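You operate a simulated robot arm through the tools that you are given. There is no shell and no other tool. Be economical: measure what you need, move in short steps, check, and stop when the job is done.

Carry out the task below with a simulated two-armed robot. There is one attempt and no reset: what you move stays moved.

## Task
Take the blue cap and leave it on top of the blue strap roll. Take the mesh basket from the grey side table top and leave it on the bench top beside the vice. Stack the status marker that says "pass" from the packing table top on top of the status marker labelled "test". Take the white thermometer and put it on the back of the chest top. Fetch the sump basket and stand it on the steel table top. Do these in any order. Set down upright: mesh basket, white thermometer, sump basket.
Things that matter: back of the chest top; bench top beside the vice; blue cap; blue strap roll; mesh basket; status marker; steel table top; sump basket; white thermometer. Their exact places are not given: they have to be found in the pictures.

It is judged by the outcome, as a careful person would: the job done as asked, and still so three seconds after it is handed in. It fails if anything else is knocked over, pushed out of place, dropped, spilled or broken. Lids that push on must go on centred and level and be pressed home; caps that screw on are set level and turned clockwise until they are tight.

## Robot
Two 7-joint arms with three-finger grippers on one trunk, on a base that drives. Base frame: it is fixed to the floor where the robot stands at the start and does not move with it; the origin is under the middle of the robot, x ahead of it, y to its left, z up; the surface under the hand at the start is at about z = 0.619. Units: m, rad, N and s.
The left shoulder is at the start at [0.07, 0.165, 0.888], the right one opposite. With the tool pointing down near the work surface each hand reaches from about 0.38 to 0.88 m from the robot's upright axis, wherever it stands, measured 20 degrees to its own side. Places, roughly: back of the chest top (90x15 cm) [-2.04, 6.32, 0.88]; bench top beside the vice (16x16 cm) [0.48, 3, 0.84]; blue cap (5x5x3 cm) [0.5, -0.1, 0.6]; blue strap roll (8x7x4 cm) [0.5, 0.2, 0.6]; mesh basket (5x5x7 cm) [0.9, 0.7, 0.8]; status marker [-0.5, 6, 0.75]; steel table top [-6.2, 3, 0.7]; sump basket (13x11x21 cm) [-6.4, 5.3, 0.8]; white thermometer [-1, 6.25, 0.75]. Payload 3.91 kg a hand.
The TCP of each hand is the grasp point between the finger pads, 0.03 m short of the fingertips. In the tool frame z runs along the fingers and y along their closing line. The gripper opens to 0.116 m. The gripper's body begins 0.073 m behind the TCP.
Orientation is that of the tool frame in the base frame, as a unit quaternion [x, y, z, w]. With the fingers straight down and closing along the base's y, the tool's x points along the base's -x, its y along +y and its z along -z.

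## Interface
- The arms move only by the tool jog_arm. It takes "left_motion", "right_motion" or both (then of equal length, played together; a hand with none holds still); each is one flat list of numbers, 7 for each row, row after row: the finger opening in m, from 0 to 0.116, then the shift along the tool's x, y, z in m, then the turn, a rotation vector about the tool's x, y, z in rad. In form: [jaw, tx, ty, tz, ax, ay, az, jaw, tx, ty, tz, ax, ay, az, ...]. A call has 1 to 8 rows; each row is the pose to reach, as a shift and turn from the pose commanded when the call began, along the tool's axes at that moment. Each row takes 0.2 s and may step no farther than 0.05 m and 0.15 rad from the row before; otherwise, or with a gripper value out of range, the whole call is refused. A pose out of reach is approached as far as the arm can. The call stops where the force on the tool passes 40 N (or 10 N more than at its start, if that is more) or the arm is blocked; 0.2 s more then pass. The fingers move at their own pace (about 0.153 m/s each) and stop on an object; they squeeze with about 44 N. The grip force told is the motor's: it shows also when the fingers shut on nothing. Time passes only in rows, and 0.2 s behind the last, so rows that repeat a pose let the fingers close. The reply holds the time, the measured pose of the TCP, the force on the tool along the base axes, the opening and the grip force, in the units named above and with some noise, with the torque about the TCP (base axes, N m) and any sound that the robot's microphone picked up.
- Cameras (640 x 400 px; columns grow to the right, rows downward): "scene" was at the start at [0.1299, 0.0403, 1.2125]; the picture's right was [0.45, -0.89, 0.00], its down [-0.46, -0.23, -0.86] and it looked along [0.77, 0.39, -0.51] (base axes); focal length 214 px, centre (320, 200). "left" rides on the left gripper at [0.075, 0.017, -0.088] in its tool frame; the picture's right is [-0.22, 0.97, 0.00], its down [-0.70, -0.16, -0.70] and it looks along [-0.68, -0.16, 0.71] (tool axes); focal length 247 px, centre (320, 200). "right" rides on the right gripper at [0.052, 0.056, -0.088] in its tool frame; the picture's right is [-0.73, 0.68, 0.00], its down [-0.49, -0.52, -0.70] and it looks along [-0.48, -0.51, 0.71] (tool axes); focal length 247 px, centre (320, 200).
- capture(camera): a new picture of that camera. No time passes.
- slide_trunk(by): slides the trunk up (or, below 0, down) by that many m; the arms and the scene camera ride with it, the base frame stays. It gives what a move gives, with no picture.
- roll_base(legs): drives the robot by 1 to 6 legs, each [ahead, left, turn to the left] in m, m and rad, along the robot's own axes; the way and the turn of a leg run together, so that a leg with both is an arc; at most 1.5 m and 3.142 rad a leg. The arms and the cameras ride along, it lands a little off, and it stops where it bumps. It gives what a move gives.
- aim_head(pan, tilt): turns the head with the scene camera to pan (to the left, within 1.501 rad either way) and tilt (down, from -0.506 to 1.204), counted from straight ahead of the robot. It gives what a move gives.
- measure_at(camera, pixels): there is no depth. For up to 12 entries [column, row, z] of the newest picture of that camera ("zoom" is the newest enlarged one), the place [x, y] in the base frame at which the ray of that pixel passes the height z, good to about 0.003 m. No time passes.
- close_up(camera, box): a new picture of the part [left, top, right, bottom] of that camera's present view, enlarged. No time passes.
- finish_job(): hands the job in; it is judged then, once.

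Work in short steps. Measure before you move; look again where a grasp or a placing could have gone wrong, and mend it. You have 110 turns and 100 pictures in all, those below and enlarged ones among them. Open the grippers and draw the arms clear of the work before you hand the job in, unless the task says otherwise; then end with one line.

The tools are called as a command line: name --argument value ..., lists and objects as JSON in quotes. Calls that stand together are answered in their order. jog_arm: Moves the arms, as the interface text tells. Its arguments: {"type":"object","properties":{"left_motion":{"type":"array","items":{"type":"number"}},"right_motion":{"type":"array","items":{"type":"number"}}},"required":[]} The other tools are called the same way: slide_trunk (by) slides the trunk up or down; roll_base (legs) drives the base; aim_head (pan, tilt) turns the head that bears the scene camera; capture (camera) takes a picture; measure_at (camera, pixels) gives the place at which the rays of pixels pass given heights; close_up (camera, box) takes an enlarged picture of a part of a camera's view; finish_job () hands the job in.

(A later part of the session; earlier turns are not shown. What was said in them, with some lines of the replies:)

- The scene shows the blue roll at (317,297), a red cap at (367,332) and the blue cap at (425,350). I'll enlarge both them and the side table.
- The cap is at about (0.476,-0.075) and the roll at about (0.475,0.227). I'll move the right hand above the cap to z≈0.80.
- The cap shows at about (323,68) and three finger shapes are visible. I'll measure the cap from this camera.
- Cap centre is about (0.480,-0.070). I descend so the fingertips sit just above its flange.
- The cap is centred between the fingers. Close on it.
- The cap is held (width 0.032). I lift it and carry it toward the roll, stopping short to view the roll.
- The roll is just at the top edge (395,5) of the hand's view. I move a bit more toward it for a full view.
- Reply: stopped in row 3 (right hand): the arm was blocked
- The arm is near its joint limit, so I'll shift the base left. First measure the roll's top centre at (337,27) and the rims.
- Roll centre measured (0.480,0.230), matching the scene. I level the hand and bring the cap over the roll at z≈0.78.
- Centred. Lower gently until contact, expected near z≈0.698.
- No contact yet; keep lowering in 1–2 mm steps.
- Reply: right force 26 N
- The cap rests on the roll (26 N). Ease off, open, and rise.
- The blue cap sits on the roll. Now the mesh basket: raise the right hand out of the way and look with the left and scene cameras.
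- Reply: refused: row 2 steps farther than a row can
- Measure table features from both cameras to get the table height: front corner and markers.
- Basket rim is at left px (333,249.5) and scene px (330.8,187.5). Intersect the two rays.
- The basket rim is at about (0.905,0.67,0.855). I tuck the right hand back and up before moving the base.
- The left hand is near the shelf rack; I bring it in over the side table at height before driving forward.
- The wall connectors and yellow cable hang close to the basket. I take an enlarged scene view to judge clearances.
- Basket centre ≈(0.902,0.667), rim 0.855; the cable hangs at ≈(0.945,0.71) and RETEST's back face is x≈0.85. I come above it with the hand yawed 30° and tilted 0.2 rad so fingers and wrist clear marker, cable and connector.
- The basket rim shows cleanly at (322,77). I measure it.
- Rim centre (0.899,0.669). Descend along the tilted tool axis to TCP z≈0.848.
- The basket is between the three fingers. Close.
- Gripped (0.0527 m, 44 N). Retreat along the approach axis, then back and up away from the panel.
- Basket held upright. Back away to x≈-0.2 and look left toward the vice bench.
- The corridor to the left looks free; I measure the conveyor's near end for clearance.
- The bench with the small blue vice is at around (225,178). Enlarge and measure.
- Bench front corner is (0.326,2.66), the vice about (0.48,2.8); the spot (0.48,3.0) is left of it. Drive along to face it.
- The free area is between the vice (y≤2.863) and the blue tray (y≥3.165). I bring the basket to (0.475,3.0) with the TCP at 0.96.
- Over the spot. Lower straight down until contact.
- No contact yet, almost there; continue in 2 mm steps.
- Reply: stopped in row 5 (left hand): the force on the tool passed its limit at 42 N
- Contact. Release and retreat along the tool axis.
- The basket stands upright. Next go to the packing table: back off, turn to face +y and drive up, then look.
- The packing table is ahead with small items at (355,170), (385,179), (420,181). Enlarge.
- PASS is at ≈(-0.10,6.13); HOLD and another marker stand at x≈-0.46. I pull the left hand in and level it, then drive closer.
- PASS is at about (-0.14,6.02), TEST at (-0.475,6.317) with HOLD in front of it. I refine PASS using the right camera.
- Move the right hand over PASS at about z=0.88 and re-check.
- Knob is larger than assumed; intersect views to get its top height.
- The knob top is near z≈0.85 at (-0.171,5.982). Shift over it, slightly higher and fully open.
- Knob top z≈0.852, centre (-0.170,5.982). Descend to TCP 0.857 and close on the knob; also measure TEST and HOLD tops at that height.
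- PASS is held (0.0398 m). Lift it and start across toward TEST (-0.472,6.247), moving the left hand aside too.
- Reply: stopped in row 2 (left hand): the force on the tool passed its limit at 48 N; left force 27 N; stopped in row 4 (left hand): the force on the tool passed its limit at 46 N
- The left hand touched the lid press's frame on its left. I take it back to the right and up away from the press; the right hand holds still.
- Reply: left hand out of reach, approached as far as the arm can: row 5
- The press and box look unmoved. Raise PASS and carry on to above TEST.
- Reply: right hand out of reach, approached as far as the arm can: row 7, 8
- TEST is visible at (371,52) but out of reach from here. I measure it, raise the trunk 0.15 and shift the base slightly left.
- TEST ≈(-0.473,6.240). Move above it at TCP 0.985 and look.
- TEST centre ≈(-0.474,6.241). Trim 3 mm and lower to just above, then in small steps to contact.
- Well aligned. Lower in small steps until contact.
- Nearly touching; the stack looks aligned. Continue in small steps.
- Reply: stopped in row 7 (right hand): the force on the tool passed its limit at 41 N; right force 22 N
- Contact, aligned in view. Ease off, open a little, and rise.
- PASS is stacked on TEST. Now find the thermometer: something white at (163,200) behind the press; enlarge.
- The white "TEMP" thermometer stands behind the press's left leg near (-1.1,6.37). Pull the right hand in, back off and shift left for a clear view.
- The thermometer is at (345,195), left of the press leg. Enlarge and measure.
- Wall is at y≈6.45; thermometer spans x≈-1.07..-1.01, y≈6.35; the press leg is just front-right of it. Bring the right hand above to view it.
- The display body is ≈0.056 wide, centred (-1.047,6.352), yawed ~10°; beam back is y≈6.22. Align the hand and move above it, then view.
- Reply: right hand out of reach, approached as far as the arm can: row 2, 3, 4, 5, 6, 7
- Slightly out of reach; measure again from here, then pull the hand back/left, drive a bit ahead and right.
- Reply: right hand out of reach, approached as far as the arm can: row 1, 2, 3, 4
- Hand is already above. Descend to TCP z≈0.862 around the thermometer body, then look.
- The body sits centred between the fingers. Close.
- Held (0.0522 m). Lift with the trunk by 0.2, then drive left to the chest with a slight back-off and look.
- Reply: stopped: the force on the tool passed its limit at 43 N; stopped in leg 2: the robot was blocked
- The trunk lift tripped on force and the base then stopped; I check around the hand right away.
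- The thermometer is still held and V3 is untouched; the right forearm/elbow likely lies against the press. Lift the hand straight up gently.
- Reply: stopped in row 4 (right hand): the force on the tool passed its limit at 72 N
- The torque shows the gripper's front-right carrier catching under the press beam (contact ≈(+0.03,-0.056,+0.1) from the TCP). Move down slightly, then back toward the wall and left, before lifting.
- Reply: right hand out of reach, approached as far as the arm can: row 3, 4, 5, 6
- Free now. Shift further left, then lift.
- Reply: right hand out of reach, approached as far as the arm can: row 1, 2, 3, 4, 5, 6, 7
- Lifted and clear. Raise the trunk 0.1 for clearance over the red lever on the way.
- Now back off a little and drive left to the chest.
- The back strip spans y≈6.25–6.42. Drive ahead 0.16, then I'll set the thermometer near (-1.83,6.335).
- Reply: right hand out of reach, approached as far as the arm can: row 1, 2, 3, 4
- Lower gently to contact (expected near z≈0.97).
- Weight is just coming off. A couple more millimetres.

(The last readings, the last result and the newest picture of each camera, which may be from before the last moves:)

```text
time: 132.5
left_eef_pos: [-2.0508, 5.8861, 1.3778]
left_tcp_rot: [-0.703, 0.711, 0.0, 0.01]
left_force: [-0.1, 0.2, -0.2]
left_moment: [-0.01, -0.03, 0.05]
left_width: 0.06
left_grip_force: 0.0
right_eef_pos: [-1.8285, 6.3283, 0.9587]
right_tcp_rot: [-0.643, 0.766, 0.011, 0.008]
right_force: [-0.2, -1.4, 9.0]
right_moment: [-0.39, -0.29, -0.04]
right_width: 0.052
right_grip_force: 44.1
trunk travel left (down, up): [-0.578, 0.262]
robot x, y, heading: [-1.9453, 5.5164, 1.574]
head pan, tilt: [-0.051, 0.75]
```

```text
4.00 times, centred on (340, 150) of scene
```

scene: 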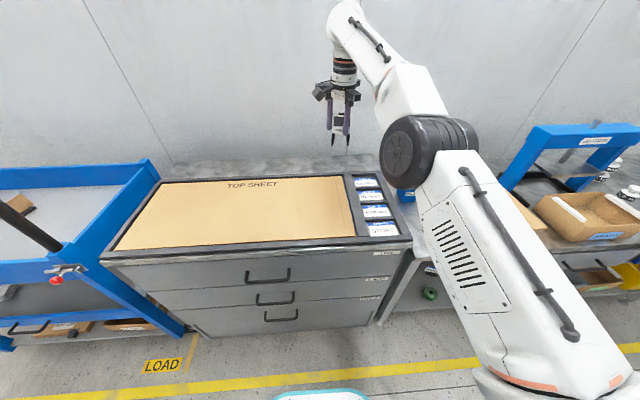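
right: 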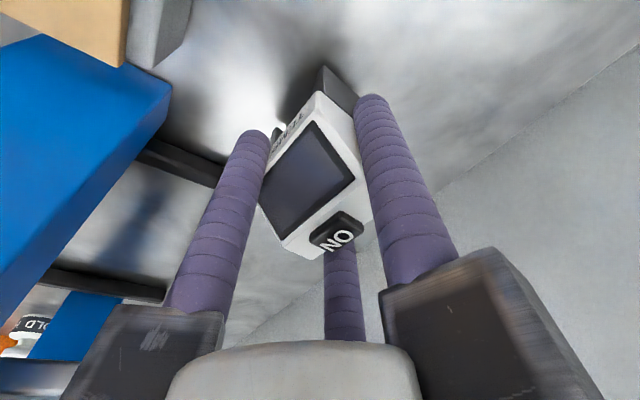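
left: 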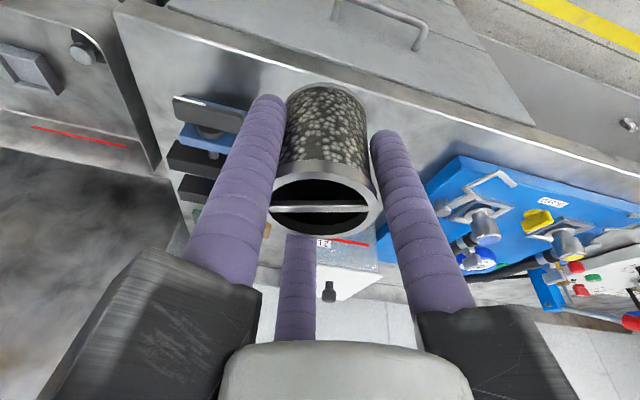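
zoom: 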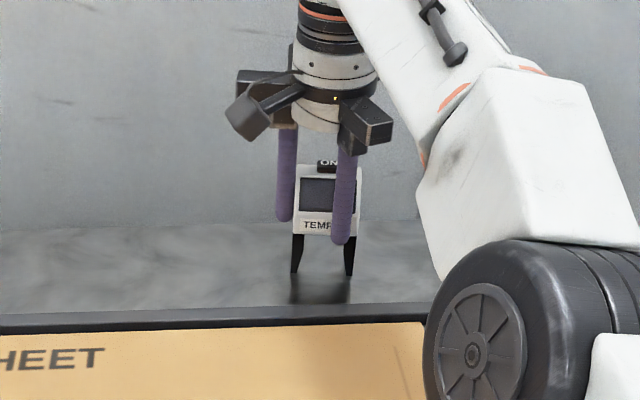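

Feet are down (9 N). Open and rise.

jog_arm --right_motion '[0.055, 0, 0, 0, 0, 0, 0, 0.07, 0, 0, 0, 0, 0, 0, 0.09, 0, 0, 0, 0, 0, 0, 0.09, 0, 0, -0.03, 0, 0, 0, 0.09, 0, 0, -0.075, 0, 0, 0, 0.09, 0.01, 0, -0.12, 0, 0, 0, 0.09, 0.04, 0, -0.15, 0, 0, 0]'

close_up --camera "scene" --box '[270, 100, 410, 200]'

```text
time: 134.1
left_eef_pos: [-2.0513, 5.8854, 1.379]
left_tcp_rot: [-0.703, 0.711, -0.001, 0.01]
left_force: [-1.3, -0.1, -0.5]
left_moment: [0.04, -0.03, 0.0]
left_width: 0.06
left_grip_force: 0.1
right_eef_pos: [-1.8365, 6.2841, 1.1058]
right_tcp_rot: [-0.644, 0.765, 0.012, 0.007]
right_force: [-1.0, -0.2, 0.8]
right_moment: [-0.02, -0.02, -0.02]
right_width: 0.0901
right_grip_force: 0.1
right hand out of reach, approached as far as the arm can: row 5, 6
trunk travel left (down, up): [-0.578, 0.262]
robot x, y, heading: [-1.942, 5.5145, 1.567]
head pan, tilt: [-0.051, 0.75]
```

```text
4.00 times, centred on (340, 150) of scene
```

zoom: 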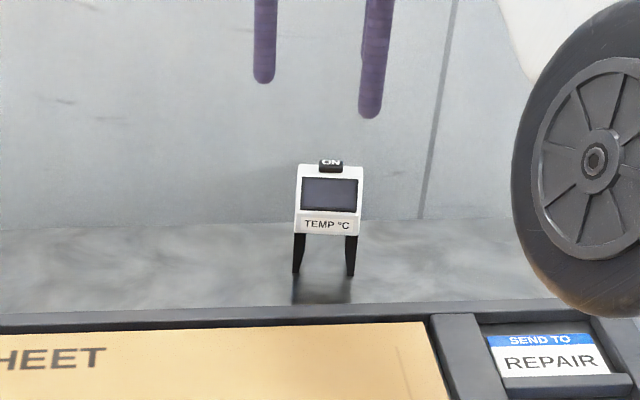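

The thermometer stands on the chest's back strip. Tuck the right hand in, back away and turn to face -x for the sump basket.

jog_arm --right_motion '[0.1, 0.041, -0.02, -0.006, 0, 0, -0.02, 0.1, 0.083, -0.041, -0.011, 0, 0, -0.044, 0.1, 0.124, -0.062, -0.017, 0, 0, -0.066, 0.1, 0.166, -0.083, -0.023, 0, 0, -0.088, 0.1, 0.207, -0.104, -0.028, 0, 0, -0.11, 0.1, 0.248, -0.125, -0.034, 0, 0, -0.132, 0.1, 0.29, -0.146, -0.04, 0, 0, -0.154, 0.1, 0.331, -0.166, -0.045, 0, 0, -0.175]'

roll_base --legs '[[-0.9, 0.0, 0.0], [0, 0, 1.57]]'

aim_head --pan 0.0 --tilt 0.25

capture --camera "scene"

```text
time: 135.9
left_eef_pos: [-2.0497, 5.8856, 1.3788]
left_tcp_rot: [-0.703, 0.711, 0.0, 0.01]
left_force: [-1.6, 0.0, 0.3]
left_moment: [0.03, -0.13, 0.02]
left_width: 0.06
left_grip_force: 0.1
right_eef_pos: [-1.7253, 5.9241, 1.1409]
right_tcp_rot: [0.708, -0.706, -0.009, -0.012]
right_force: [3.5, -0.2, 0.4]
right_moment: [0.07, 0.42, 0.01]
right_width: 0.1002
right_grip_force: 0.1
trunk travel left (down, up): [-0.578, 0.262]
robot x, y, heading: [-1.9435, 5.5178, 1.574]
head pan, tilt: [-0.051, 0.75]
```

```text
time: 144.4
left_eef_pos: [-2.3108, 4.5108, 1.3775]
left_tcp_rot: [1.0, -0.013, -0.006, -0.007]
left_force: [0.2, -0.5, 0.0]
left_moment: [-0.01, -0.01, -0.01]
left_width: 0.0599
left_grip_force: 0.0
right_eef_pos: [-2.3456, 4.8351, 1.1404]
right_tcp_rot: [1.0, -0.005, -0.012, 0.002]
right_force: [-0.2, 1.0, -0.2]
right_moment: [0.0, -0.02, 0.0]
right_width: 0.1
right_grip_force: 0.1
trunk travel left (down, up): [-0.578, 0.262]
robot x, y, heading: [-1.9405, 4.6128, 3.127]
head pan, tilt: [-0.051, 0.75]
```

```text
time: 145.3
left_eef_pos: [-2.3108, 4.5103, 1.3775]
left_tcp_rot: [1.0, -0.013, -0.005, -0.006]
left_force: [0.0, -0.5, 0.0]
left_moment: [0.01, -0.02, -0.03]
left_width: 0.0597
left_grip_force: 0.1
right_eef_pos: [-2.3472, 4.8357, 1.1407]
right_tcp_rot: [1.0, -0.005, -0.013, 0.003]
right_force: [1.2, -0.1, -0.4]
right_moment: [-0.01, 0.0, 0.0]
right_width: 0.0999
right_grip_force: 0.0
trunk travel left (down, up): [-0.578, 0.262]
robot x, y, heading: [-1.9362, 4.6109, 3.13]
head pan, tilt: [0.0, 0.25]
```

```text
15 pictures are left
```

scene: 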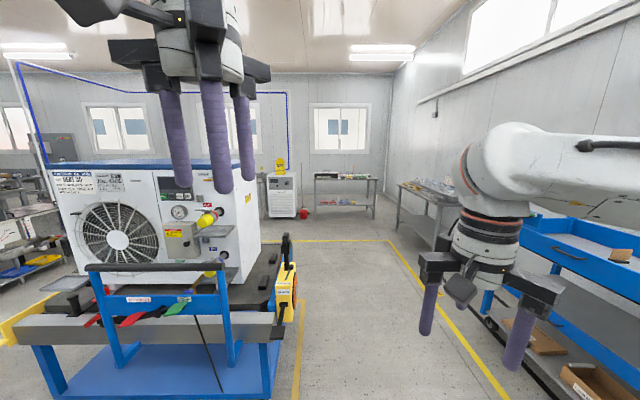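

A cart with the unit is on the left, with a corridor to its right. Measure edges and distant tables.

measure_at --camera "scene" --pixels '[[298, 290, 0.8], [285, 240, 1.0], [270, 398, 0.1], [395, 232, 0.0], [345, 216, 0.0], [430, 248, 0.0], [340, 178, 0.85], [425, 190, 0.85], [480, 315, 0.0]]'

close_up --camera "scene" --box '[240, 130, 480, 270]'

```text
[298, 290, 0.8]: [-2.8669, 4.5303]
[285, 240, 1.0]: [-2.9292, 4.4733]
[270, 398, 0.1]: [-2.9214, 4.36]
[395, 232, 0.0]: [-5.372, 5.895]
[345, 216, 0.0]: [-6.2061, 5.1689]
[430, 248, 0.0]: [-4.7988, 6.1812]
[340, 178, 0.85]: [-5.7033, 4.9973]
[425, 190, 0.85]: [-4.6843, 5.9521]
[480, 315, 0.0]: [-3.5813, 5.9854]
```

```text
2.67 times, centred on (360, 200) of scene
```

zoom: 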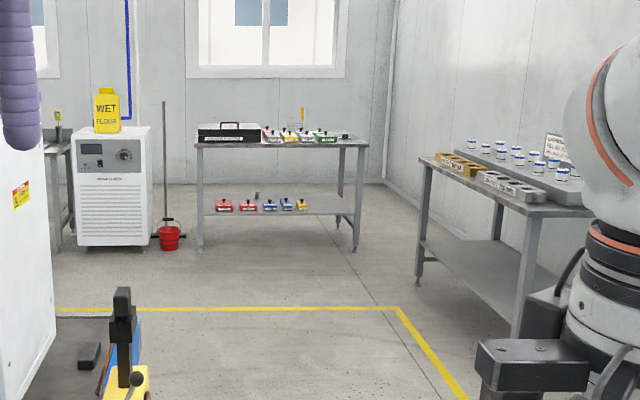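

The tall yellow-handled item on the far table is likely the sump basket. Drive down the corridor at y≈5.05 to about x=-5.5 and look.

roll_base --legs '[[0.0, -0.45, 0.012], [1.5, 0, 0], [1.5, 0, 0], [0.55, 0, 0]]'

aim_head --pan 0.0 --tilt 0.5

capture --camera "scene"

```text
time: 164.8
left_eef_pos: [-5.8439, 5.0514, 1.378]
left_tcp_rot: [1.0, -0.023, -0.007, -0.006]
left_force: [-0.9, 0.0, 1.1]
left_moment: [0.0, -0.02, -0.03]
left_width: 0.0598
left_grip_force: 0.1
right_eef_pos: [-5.8748, 5.3765, 1.1405]
right_tcp_rot: [1.0, -0.015, -0.014, 0.003]
right_force: [0.1, 0.1, -0.5]
right_moment: [-0.01, 0.0, -0.02]
right_width: 0.1
right_grip_force: 0.1
trunk travel left (down, up): [-0.578, 0.262]
robot x, y, heading: [-5.4732, 5.1508, 3.111]
head pan, tilt: [0.0, 0.25]
```

```text
time: 165.6
left_eef_pos: [-5.8452, 5.0521, 1.3778]
left_tcp_rot: [1.0, -0.023, -0.007, -0.006]
left_force: [0.0, 0.1, -1.2]
left_moment: [-0.02, 0.01, -0.03]
left_width: 0.06
left_grip_force: 0.0
right_eef_pos: [-5.8743, 5.3768, 1.1402]
right_tcp_rot: [1.0, -0.015, -0.013, 0.002]
right_force: [-0.3, 0.4, -0.5]
right_moment: [0.04, -0.03, -0.02]
right_width: 0.1002
right_grip_force: 0.1
trunk travel left (down, up): [-0.578, 0.262]
robot x, y, heading: [-5.4715, 5.1443, 3.108]
head pan, tilt: [0.0, 0.499]
```

```text
13 pictures are left
```

scene: 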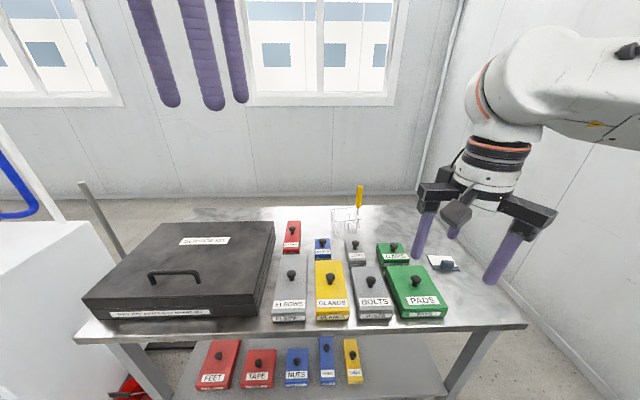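

The wire basket with an upright yellow handle is at (347,215). Enlarge and measure.

close_up --camera "scene" --box '[300, 170, 420, 260]'

measure_at --camera "scene" --pixels '[[345, 230, 0.78], [359, 186, 0.98], [359, 186, 0.95], [359, 207, 0.88], [345, 230, 0.8], [300, 335, 0.78], [300, 208, 0.78]]'

```text
4.44 times, centred on (360, 215) of scene
```

zoom: 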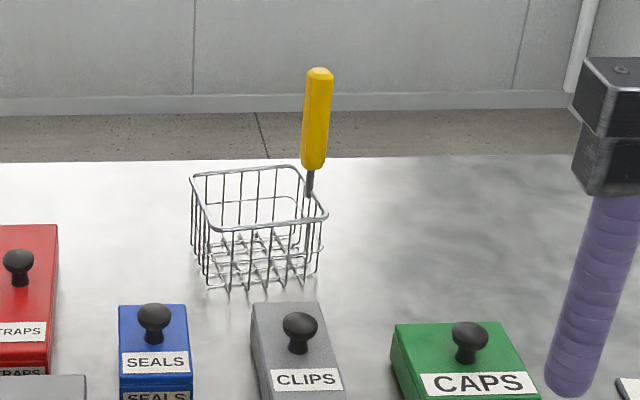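

```text
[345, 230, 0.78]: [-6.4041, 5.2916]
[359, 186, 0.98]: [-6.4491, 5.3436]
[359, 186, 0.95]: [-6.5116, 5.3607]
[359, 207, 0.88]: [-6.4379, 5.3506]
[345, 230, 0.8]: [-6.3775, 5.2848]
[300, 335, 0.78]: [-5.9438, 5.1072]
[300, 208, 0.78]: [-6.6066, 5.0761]
```

The handle is a vertical yellow grip at ≈(-6.415,5.338), z≈0.89–0.995, on the basket's right side. Drive ahead 0.12 and raise the trunk 0.05 for reach, then view from the right hand.

roll_base --legs '[[0.12, 0.0, 0.03]]'

slide_trunk --by 0.07

```text
time: 166.8
left_eef_pos: [-5.9589, 5.0436, 1.3776]
left_tcp_rot: [1.0, -0.009, -0.007, -0.006]
left_force: [0.7, 0.3, -0.1]
left_moment: [0.02, -0.02, 0.03]
left_width: 0.0599
left_grip_force: 0.0
right_eef_pos: [-5.9993, 5.3681, 1.1409]
right_tcp_rot: [1.0, 0.0, -0.013, 0.003]
right_force: [-0.2, 0.0, 0.0]
right_moment: [-0.01, 0.01, 0.02]
right_width: 0.0999
right_grip_force: 0.1
trunk travel left (down, up): [-0.578, 0.262]
robot x, y, heading: [-5.5875, 5.1449, 3.139]
head pan, tilt: [0.0, 0.499]
```

```text
time: 167.9
left_eef_pos: [-5.96, 5.0412, 1.4482]
left_tcp_rot: [1.0, -0.009, -0.006, -0.006]
left_force: [0.0, 0.1, 0.4]
left_moment: [0.01, 0.01, -0.01]
left_width: 0.0598
left_grip_force: 0.0
right_eef_pos: [-5.999, 5.3678, 1.2115]
right_tcp_rot: [1.0, 0.0, -0.013, 0.003]
right_force: [0.2, 0.1, -0.5]
right_moment: [-0.02, -0.01, -0.03]
right_width: 0.0998
right_grip_force: 0.0
trunk travel left (down, up): [-0.648, 0.192]
robot x, y, heading: [-5.5884, 5.1476, 3.137]
head pan, tilt: [0.0, 0.499]
```

Move the right hand forward with a slight 0.17 rad forward tilt, to just short of and above the handle.

jog_arm --right_motion '[0.1, -0.045, 0.004, 0.0, 0, 0, 0, 0.1, -0.09, 0.008, 0.01, 0, -0.03, 0, 0.1, -0.135, 0.012, 0.02, 0, -0.06, 0, 0.1, -0.178, 0.016, 0.035, 0, -0.09, 0, 0.1, -0.22, 0.02, 0.05, 0, -0.12, 0, 0.1, -0.26, 0.024, 0.065, 0, -0.15, 0, 0.1, -0.297, 0.028, 0.082, 0, -0.17, 0, 0.1, -0.331, 0.03, 0.099, 0, -0.17, 0]'

capture --camera "right"

```text
time: 169.7
left_eef_pos: [-5.9631, 5.0429, 1.4466]
left_tcp_rot: [1.0, -0.009, -0.006, -0.007]
left_force: [-0.5, -0.2, -0.4]
left_moment: [-0.01, 0.0, 0.01]
left_width: 0.0603
left_grip_force: 0.1
right_eef_pos: [-6.3349, 5.3362, 1.1193]
right_tcp_rot: [0.995, 0.001, -0.097, 0.003]
right_force: [0.2, -0.4, -0.2]
right_moment: [-0.02, -0.06, 0.01]
right_width: 0.0999
right_grip_force: 0.1
trunk travel left (down, up): [-0.648, 0.192]
robot x, y, heading: [-5.5885, 5.1457, 3.139]
head pan, tilt: [0.0, 0.499]
```

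```text
11 pictures are left
```

right: 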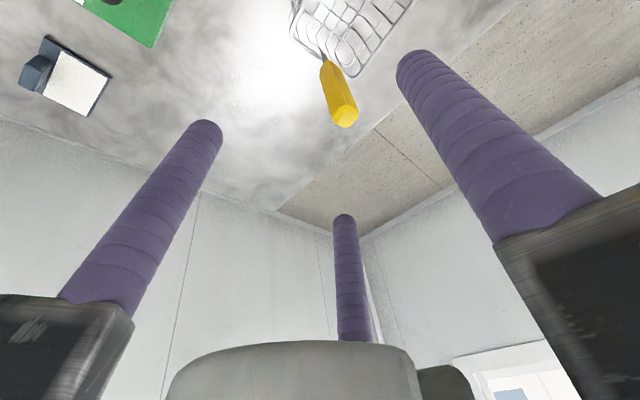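

Handle top at (346,115), its lower end at (325,62). Measure.

measure_at --camera "right" --pixels '[[346, 115, 0.995], [346, 115, 0.98], [346, 115, 1.01], [326, 64, 0.89], [326, 64, 0.91], [340, 95, 0.95]]'

```text
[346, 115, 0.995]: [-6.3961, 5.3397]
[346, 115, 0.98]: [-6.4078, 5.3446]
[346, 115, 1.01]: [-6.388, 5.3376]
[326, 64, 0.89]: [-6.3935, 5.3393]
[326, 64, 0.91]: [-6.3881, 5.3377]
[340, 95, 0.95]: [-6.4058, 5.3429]
```

Handle at ≈(-6.397,5.340), top z≈1.005. Lower over it along the tilted axis to TCP z≈0.958.

jog_arm --right_motion '[0.1, -0.02, -0.003, 0.02, 0, 0, 0, 0.1, -0.031, -0.005, 0.06, 0, 0, 0, 0.1, -0.031, -0.005, 0.1, 0, 0, 0, 0.1, -0.031, -0.005, 0.14, 0, 0, 0, 0.1, -0.031, -0.005, 0.168, 0, 0, 0, 0.1, -0.031, -0.005, 0.168, 0, 0, 0]'

capture --camera "right"

```text
time: 171.1
left_eef_pos: [-5.9597, 5.0423, 1.4487]
left_tcp_rot: [1.0, -0.009, -0.008, -0.007]
left_force: [-0.3, -0.9, -1.5]
left_moment: [-0.02, -0.03, 0.0]
left_width: 0.06
left_grip_force: 0.0
right_eef_pos: [-6.396, 5.34, 0.9623]
right_tcp_rot: [0.995, -0.002, -0.098, 0.002]
right_force: [0.1, -0.7, -0.6]
right_moment: [0.01, 0.04, 0.0]
right_width: 0.0999
right_grip_force: 0.0
trunk travel left (down, up): [-0.648, 0.192]
robot x, y, heading: [-5.5932, 5.1496, 3.141]
head pan, tilt: [0.0, 0.499]
```

```text
10 pictures are left
```

right: 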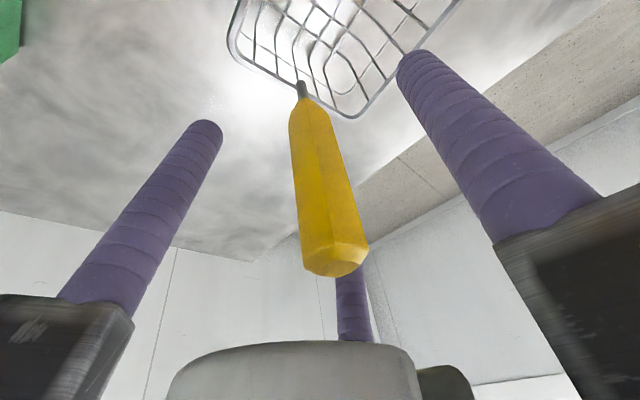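

The handle is well centred between the fingers. Close on it.

jog_arm --right_motion '[0.07, 0, 0, 0, 0, 0, 0, 0.04, 0, 0, 0, 0, 0, 0, 0.02, 0, 0, 0, 0, 0, 0, 0.0, 0, 0, 0, 0, 0, 0, 0.0, 0, 0, 0, 0, 0, 0]'

```text
time: 172.3
left_eef_pos: [-5.9588, 5.0416, 1.4485]
left_tcp_rot: [1.0, -0.009, -0.007, -0.007]
left_force: [-0.3, 0.6, -0.4]
left_moment: [-0.01, 0.02, 0.0]
left_width: 0.06
left_grip_force: 0.2
right_eef_pos: [-6.3951, 5.3376, 0.9636]
right_tcp_rot: [0.995, -0.001, -0.099, 0.002]
right_force: [1.5, -3.4, 8.1]
right_moment: [-1.44, -1.0, -0.04]
right_width: 0.0288
right_grip_force: 44.0
trunk travel left (down, up): [-0.648, 0.192]
robot x, y, heading: [-5.5901, 5.1499, 3.14]
head pan, tilt: [0.0, 0.499]
```

Gripped (0.0288). Lift gently straight up.

jog_arm --right_motion '[0.0, -0.002, 0, -0.01, 0, 0, 0, 0.0, -0.006, 0, -0.03, 0, 0, 0, 0.0, -0.012, 0, -0.06, 0, 0, 0, 0.0, -0.019, 0, -0.1, 0, 0, 0, 0.0, -0.027, 0, -0.14, 0, 0, 0, 0.0, -0.03, 0, -0.155, 0, 0, 0]'

capture --camera "scene"

```text
time: 173.7
left_eef_pos: [-5.9596, 5.0416, 1.4461]
left_tcp_rot: [1.0, -0.009, -0.006, -0.005]
left_force: [0.0, -0.1, -0.8]
left_moment: [-0.01, -0.03, 0.02]
left_width: 0.0601
left_grip_force: 0.1
right_eef_pos: [-6.3955, 5.3413, 1.121]
right_tcp_rot: [0.995, 0.0, -0.098, 0.003]
right_force: [0.3, 0.1, -3.0]
right_moment: [0.17, -0.01, -0.01]
right_width: 0.0279
right_grip_force: 43.7
trunk travel left (down, up): [-0.648, 0.192]
robot x, y, heading: [-5.5915, 5.1472, 3.143]
head pan, tilt: [0.0, 0.499]
```

```text
9 pictures are left
```

scene: 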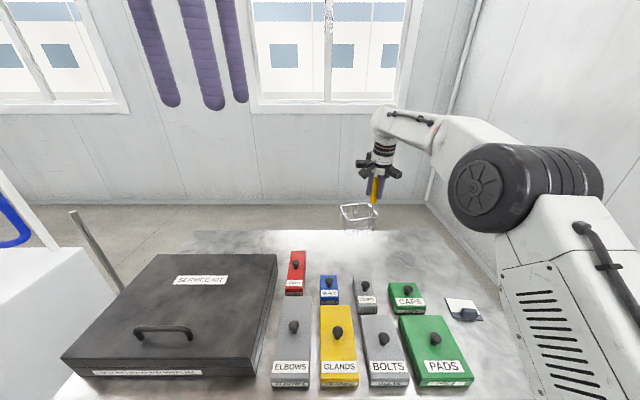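

Lifted and upright. Back off and look left for the steel table.

roll_base --legs '[[-0.45, 0.0, 0.0]]'

aim_head --pan 1.0 --tilt 0.4

capture --camera "scene"

```text
time: 176.5
left_eef_pos: [-5.5016, 5.0398, 1.4474]
left_tcp_rot: [1.0, -0.008, -0.007, -0.006]
left_force: [-0.4, -0.3, 0.1]
left_moment: [0.02, 0.03, 0.0]
left_width: 0.0601
left_grip_force: 0.1
right_eef_pos: [-5.9332, 5.3398, 1.12]
right_tcp_rot: [0.995, -0.001, -0.097, 0.003]
right_force: [0.5, 0.1, -3.5]
right_moment: [0.08, 0.04, 0.01]
right_width: 0.0259
right_grip_force: 44.1
trunk travel left (down, up): [-0.648, 0.192]
robot x, y, heading: [-5.1304, 5.1482, 3.139]
head pan, tilt: [0.0, 0.499]
```

```text
time: 177.8
left_eef_pos: [-5.4995, 5.0409, 1.4477]
left_tcp_rot: [1.0, -0.009, -0.007, -0.007]
left_force: [0.2, -0.6, -1.2]
left_moment: [0.02, 0.01, -0.02]
left_width: 0.0602
left_grip_force: 0.0
right_eef_pos: [-5.934, 5.3392, 1.1205]
right_tcp_rot: [0.995, -0.001, -0.098, 0.002]
right_force: [-0.1, -0.5, -1.6]
right_moment: [0.05, 0.08, -0.04]
right_width: 0.026
right_grip_force: 43.8
trunk travel left (down, up): [-0.648, 0.192]
robot x, y, heading: [-5.1296, 5.148, 3.137]
head pan, tilt: [1.0, 0.4]
```

```text
8 pictures are left
```

scene: 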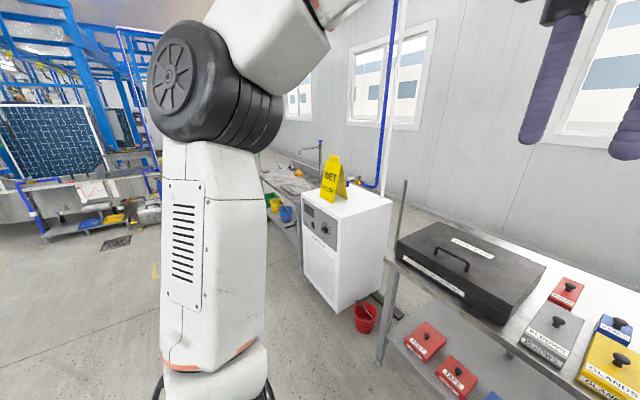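

The steel table is beyond the white chiller. Measure the obstacles along the way.

measure_at --camera "scene" --pixels '[[340, 312, 0.0], [304, 280, 0.0], [262, 180, 0.72], [318, 192, 0.72], [362, 333, 0.0], [110, 243, 0.0], [45, 240, 0.0], [150, 195, 0.5], [388, 365, 0.0]]'

```text
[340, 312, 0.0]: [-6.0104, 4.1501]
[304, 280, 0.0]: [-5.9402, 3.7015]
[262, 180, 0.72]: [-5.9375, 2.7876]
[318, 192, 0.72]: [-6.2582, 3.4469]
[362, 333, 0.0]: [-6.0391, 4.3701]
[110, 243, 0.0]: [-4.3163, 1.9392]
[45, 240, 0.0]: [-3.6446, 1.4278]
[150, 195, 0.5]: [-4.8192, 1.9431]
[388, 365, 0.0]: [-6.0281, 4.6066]
```

Path is clear if I back off a bit more so the basket passes the chiller and its sign. Drive left to y≈3.1.

roll_base --legs '[[-0.2, 0.0, 0.0], [0.0, 1.4, 0.0], [0.0, 0.6, 0.0]]'

aim_head --pan 0.0 --tilt 0.6

capture --camera "scene"

```text
time: 189.0
left_eef_pos: [-5.3124, 3.0227, 1.4471]
left_tcp_rot: [1.0, -0.005, -0.006, -0.006]
left_force: [0.5, -0.8, 0.1]
left_moment: [0.0, -0.03, 0.02]
left_width: 0.06
left_grip_force: 0.0
right_eef_pos: [-5.748, 3.3192, 1.1205]
right_tcp_rot: [0.995, 0.003, -0.098, 0.003]
right_force: [0.1, 0.9, -2.7]
right_moment: [0.06, 0.05, -0.01]
right_width: 0.0258
right_grip_force: 44.6
trunk travel left (down, up): [-0.648, 0.192]
robot x, y, heading: [-4.945, 3.1292, -3.143]
head pan, tilt: [1.0, 0.4]
```

```text
time: 190.2
left_eef_pos: [-5.3122, 3.0226, 1.4472]
left_tcp_rot: [1.0, -0.005, -0.005, -0.006]
left_force: [0.0, 0.3, 0.0]
left_moment: [0.01, 0.04, 0.04]
left_width: 0.06
left_grip_force: 0.1
right_eef_pos: [-5.7483, 3.3186, 1.1203]
right_tcp_rot: [0.995, 0.003, -0.097, 0.003]
right_force: [-0.2, 0.2, -2.9]
right_moment: [0.08, 0.02, 0.01]
right_width: 0.0256
right_grip_force: 43.6
trunk travel left (down, up): [-0.648, 0.192]
robot x, y, heading: [-4.9418, 3.128, -3.139]
head pan, tilt: [0.0, 0.6]
```

```text
7 pictures are left
```

scene: 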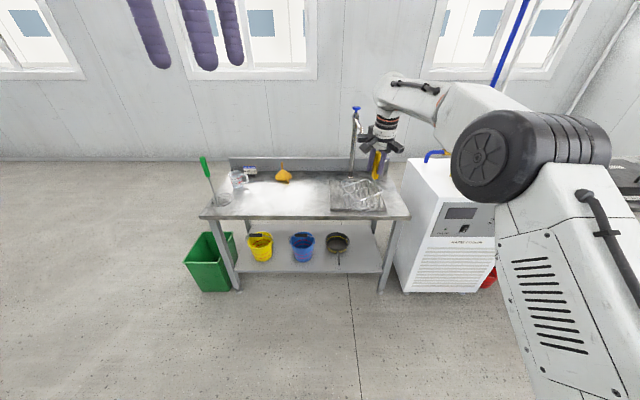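

The table has a sink at right and free space in the middle (≈(285,198)). Enlarge and measure.

close_up --camera "scene" --box '[190, 100, 420, 240]'

measure_at --camera "scene" --pixels '[[285, 200, 0.72], [285, 200, 0.75], [330, 205, 0.72], [300, 215, 0.72], [300, 215, 0.78], [283, 181, 0.72], [237, 200, 0.72], [203, 215, 0.72], [300, 171, 0.72], [222, 205, 0.72]]'

```text
2.78 times, centred on (305, 170) of scene
```

zoom: 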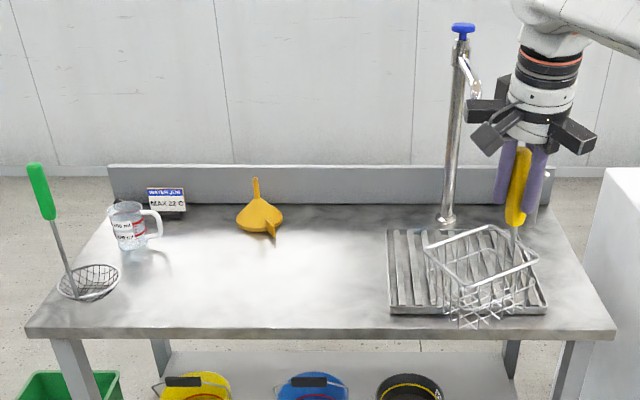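

```text
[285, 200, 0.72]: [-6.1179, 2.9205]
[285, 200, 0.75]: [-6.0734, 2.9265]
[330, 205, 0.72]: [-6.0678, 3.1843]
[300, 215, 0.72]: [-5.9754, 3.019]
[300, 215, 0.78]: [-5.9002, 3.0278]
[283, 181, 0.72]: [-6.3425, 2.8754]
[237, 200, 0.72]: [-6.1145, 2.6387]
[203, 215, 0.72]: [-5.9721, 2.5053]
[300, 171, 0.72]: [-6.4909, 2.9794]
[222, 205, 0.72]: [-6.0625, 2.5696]
```

The middle is free (x -6.35…-6.0, y 2.7…3.15). Drive so the basket hangs over about (-6.12,2.95).

roll_base --legs '[[0.0, 0.32, 0.0], [0.4, 0.0, 0.0]]'

capture --camera "right"

close_up --camera "scene" --box '[220, 90, 460, 260]'

```text
time: 194.4
left_eef_pos: [-5.7114, 2.7028, 1.4475]
left_tcp_rot: [1.0, -0.004, -0.006, -0.006]
left_force: [-0.1, -0.8, 0.1]
left_moment: [-0.05, 0.01, 0.01]
left_width: 0.0597
left_grip_force: 0.1
right_eef_pos: [-6.1482, 2.998, 1.121]
right_tcp_rot: [0.995, 0.004, -0.099, 0.004]
right_force: [0.9, -0.6, -2.6]
right_moment: [0.08, 0.04, 0.0]
right_width: 0.0258
right_grip_force: 43.8
trunk travel left (down, up): [-0.648, 0.192]
robot x, y, heading: [-5.3418, 2.8125, -3.142]
head pan, tilt: [0.0, 0.6]
```

```text
5 pictures are left
```

right: 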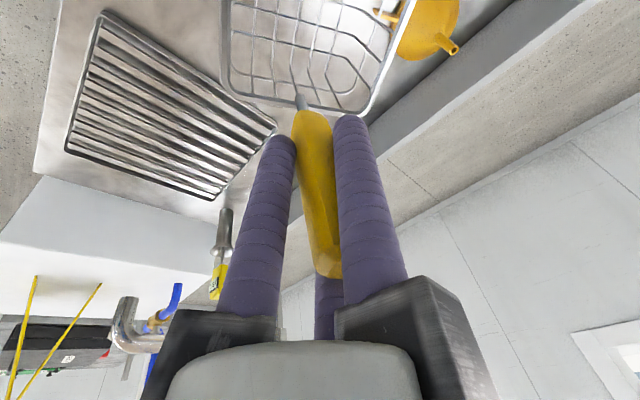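

```text
2.35 times, centred on (340, 175) of scene
```

zoom: 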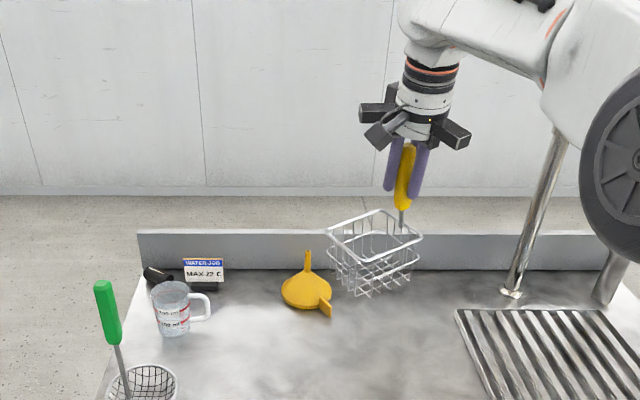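

Check the funnel's spout tip and rack corner positions relative to the landing spot.

measure_at --camera "right" --pixels '[[455, 52, 0.77], [398, 55, 0.76], [275, 125, 0.76], [228, 85, 0.86], [365, 112, 0.86], [392, 10, 0.86]]'

measure_at --camera "zoom" --pixels '[[330, 313, 0.76], [305, 300, 0.75], [460, 312, 0.75], [327, 232, 1.03], [422, 237, 1.03], [370, 262, 1.03], [378, 210, 1.03], [370, 298, 0.945]]'

```text
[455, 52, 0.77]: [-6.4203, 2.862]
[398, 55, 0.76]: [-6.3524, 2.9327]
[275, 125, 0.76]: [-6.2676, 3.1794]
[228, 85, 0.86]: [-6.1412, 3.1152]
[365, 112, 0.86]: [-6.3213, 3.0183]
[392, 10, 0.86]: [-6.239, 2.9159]
```

```text
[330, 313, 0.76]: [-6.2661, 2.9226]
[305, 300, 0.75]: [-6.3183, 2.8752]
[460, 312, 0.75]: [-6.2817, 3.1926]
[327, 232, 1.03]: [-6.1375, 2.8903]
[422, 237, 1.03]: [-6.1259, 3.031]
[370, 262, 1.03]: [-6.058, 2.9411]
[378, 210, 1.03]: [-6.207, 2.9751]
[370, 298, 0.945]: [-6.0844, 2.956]
```

Landing footprint is clear. Lower 0.16 straight down with a 2 cm pull toward the front.

jog_arm --right_motion '[0.0, 0.013, 0, 0.037, 0, 0, 0, 0.0, 0.026, 0, 0.075, 0, 0, 0, 0.0, 0.039, 0, 0.114, 0, 0, 0, 0.0, 0.0505, 0, 0.153, 0, 0, 0, 0.0, 0.0505, 0, 0.153, 0, 0, 0]'

close_up --camera "scene" --box '[260, 140, 420, 260]'

```text
time: 195.7
left_eef_pos: [-5.7118, 2.7029, 1.4466]
left_tcp_rot: [1.0, -0.004, -0.007, -0.006]
left_force: [1.2, -0.6, 0.3]
left_moment: [-0.03, -0.02, 0.02]
left_width: 0.06
left_grip_force: 0.0
right_eef_pos: [-6.1293, 2.9949, 0.9589]
right_tcp_rot: [0.995, 0.004, -0.099, 0.003]
right_force: [1.1, -0.1, -3.1]
right_moment: [0.1, 0.06, -0.01]
right_width: 0.0259
right_grip_force: 43.8
trunk travel left (down, up): [-0.648, 0.192]
robot x, y, heading: [-5.339, 2.8153, -3.139]
head pan, tilt: [0.0, 0.6]
```

```text
3.33 times, centred on (340, 200) of scene
```

zoom: 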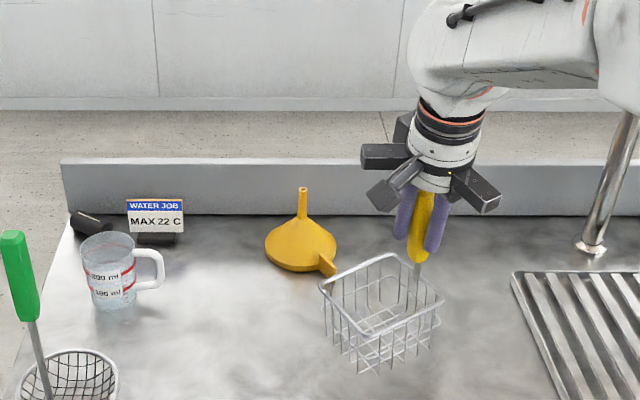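

Continue down in small steps to contact.

jog_arm --right_motion '[0.0, 0.0019, 0, 0.0098, 0, 0, 0, 0.0, 0.0029, 0, 0.0147, 0, 0, 0, 0.0, 0.0037, 0, 0.0186, 0, 0, 0, 0.0, 0.0044, 0, 0.0225, 0, 0, 0, 0.0, 0.005, 0, 0.0255, 0, 0, 0, 0.0, 0.0056, 0, 0.0284, 0, 0, 0, 0.0, 0.0062, 0, 0.0314, 0, 0, 0, 0.0, 0.0068, 0, 0.0343, 0, 0, 0]'

```text
time: 197.4
left_eef_pos: [-5.7112, 2.7021, 1.4477]
left_tcp_rot: [1.0, -0.004, -0.006, -0.006]
left_force: [-0.2, -0.1, 0.2]
left_moment: [0.03, -0.01, 0.0]
left_width: 0.0599
left_grip_force: 0.1
right_eef_pos: [-6.1294, 2.9974, 0.9245]
right_tcp_rot: [0.995, 0.003, -0.098, 0.003]
right_force: [0.0, -0.6, -2.8]
right_moment: [0.08, 0.05, 0.01]
right_width: 0.0254
right_grip_force: 43.9
trunk travel left (down, up): [-0.648, 0.192]
robot x, y, heading: [-5.3433, 2.8128, -3.135]
head pan, tilt: [0.0, 0.6]
```

Still hanging free; keep lowering.

jog_arm --right_motion '[0.0, 0.0006, 0, 0.003, 0, 0, 0, 0.0, 0.0012, 0, 0.006, 0, 0, 0, 0.0, 0.0018, 0, 0.009, 0, 0, 0, 0.0, 0.0024, 0, 0.012, 0, 0, 0, 0.0, 0.003, 0, 0.015, 0, 0, 0, 0.0, 0.0036, 0, 0.018, 0, 0, 0, 0.0, 0.0042, 0, 0.021, 0, 0, 0, 0.0, 0.0048, 0, 0.024, 0, 0, 0]'

close_up --camera "scene" --box '[280, 160, 420, 265]'

```text
time: 199.2
left_eef_pos: [-5.7055, 2.7033, 1.4504]
left_tcp_rot: [1.0, -0.005, -0.008, -0.007]
left_force: [-0.4, 0.2, 1.0]
left_moment: [-0.02, 0.0, 0.02]
left_width: 0.0603
left_grip_force: 0.1
right_eef_pos: [-6.1272, 2.9972, 0.9096]
right_tcp_rot: [0.995, 0.002, -0.105, 0.004]
right_force: [0.6, 8.6, 36.8]
right_moment: [-2.62, -0.4, 0.23]
right_width: 0.0261
right_grip_force: 44.0
trunk travel left (down, up): [-0.648, 0.192]
robot x, y, heading: [-5.3417, 2.8135, -3.138]
head pan, tilt: [0.0, 0.6]
```

```text
3.81 times, centred on (350, 212) of scene
```

zoom: 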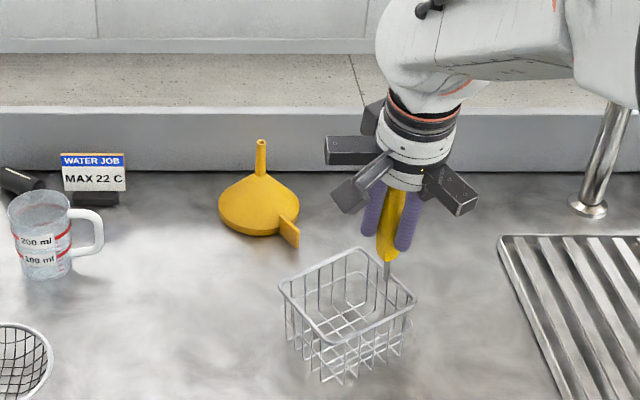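

The basket is seated (37 N). Ease the pressure, open and withdraw up along the tool axis.

jog_arm --right_motion '[0.0, -0.001, 0, -0.005, 0, 0, 0, 0.0, -0.0018, 0, -0.009, 0, 0, 0, 0.04, -0.0018, 0, -0.009, 0, 0, 0, 0.065, -0.0018, 0, -0.009, 0, 0, 0, 0.09, -0.0018, 0, -0.009, 0, 0, 0, 0.1, -0.003, 0, -0.04, 0, 0, 0, 0.1, -0.003, 0, -0.085, 0, 0, 0, 0.1, -0.003, 0, -0.13, 0, 0, 0]'

close_up --camera "scene" --box '[280, 160, 420, 265]'

```text
time: 201.1
left_eef_pos: [-5.7102, 2.7021, 1.4484]
left_tcp_rot: [1.0, -0.005, -0.007, -0.006]
left_force: [0.1, 0.1, -0.2]
left_moment: [0.01, -0.02, 0.01]
left_width: 0.0603
left_grip_force: 0.1
right_eef_pos: [-6.1056, 2.998, 1.0301]
right_tcp_rot: [0.995, 0.003, -0.099, 0.003]
right_force: [-0.3, 0.5, 0.4]
right_moment: [0.01, 0.01, -0.01]
right_width: 0.1001
right_grip_force: 0.1
trunk travel left (down, up): [-0.648, 0.192]
robot x, y, heading: [-5.3412, 2.8144, -3.142]
head pan, tilt: [0.0, 0.6]
```

```text
3.81 times, centred on (350, 212) of scene
```

zoom: 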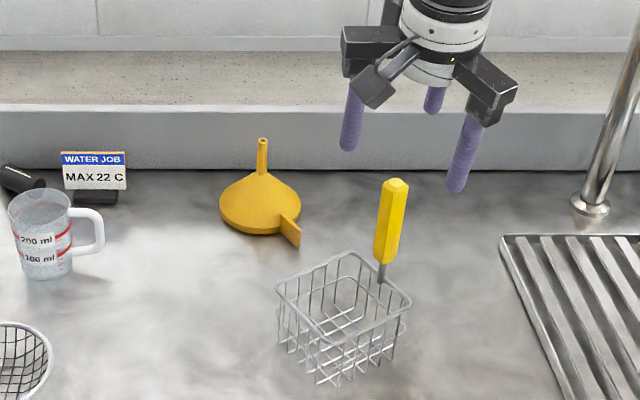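

The basket stands upright on the steel table. Raise the arm further, open both grippers and back off.

jog_arm --right_motion '[0.116, 0, 0, -0.045, 0, 0, 0, 0.116, 0, 0, -0.09, 0, 0, 0, 0.116, 0.0, 0, -0.12, 0, 0, 0]' --left_motion '[0.08, 0, 0, 0, 0, 0, 0, 0.116, 0, 0, 0, 0, 0, 0, 0.116, 0, 0, 0, 0, 0, 0]'

roll_base --legs '[[-0.35, 0.0, 0.0]]'

capture --camera "scene"

```text
time: 201.8
left_eef_pos: [-5.7119, 2.703, 1.4479]
left_tcp_rot: [1.0, -0.004, -0.006, -0.006]
left_force: [-0.2, 0.4, 0.5]
left_moment: [0.01, 0.0, 0.02]
left_width: 0.1159
left_grip_force: 0.0
right_eef_pos: [-6.0847, 2.9979, 1.1476]
right_tcp_rot: [0.995, 0.003, -0.098, 0.002]
right_force: [0.2, 1.1, -1.0]
right_moment: [0.02, 0.02, 0.01]
right_width: 0.116
right_grip_force: 0.1
trunk travel left (down, up): [-0.648, 0.192]
robot x, y, heading: [-5.341, 2.8117, -3.132]
head pan, tilt: [0.0, 0.6]
```

```text
time: 204.1
left_eef_pos: [-5.3663, 2.7058, 1.4471]
left_tcp_rot: [1.0, -0.006, -0.006, -0.006]
left_force: [-0.5, 0.6, -0.3]
left_moment: [0.0, -0.03, 0.0]
left_width: 0.1162
left_grip_force: 0.1
right_eef_pos: [-5.7382, 3.0017, 1.147]
right_tcp_rot: [0.995, 0.001, -0.097, 0.003]
right_force: [-0.7, 1.0, 0.1]
right_moment: [0.03, -0.03, 0.01]
right_width: 0.1158
right_grip_force: 0.1
trunk travel left (down, up): [-0.648, 0.192]
robot x, y, heading: [-4.9947, 2.8111, -3.141]
head pan, tilt: [0.0, 0.6]
```

```text
0 pictures are left
```

scene: 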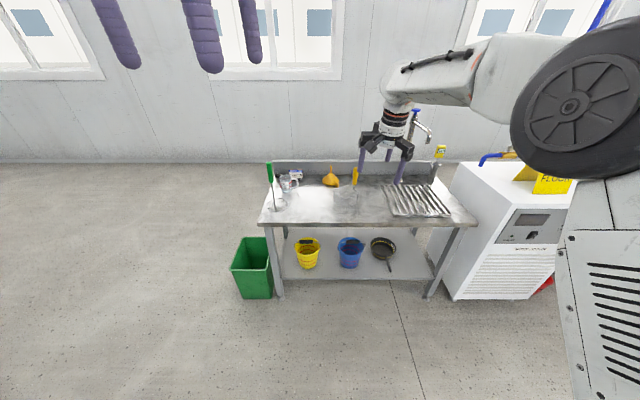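

All five items are placed, the grippers are open and the arms are clear, so I hand the job in.

finish_job

```text
The job is handed in.
```

All five items are placed as asked and the job is handed in. On the way, the left gripper bumped the lid press on the packing table, and the right gripper later caught under its beam; neither seemed to shift it in the pictures.
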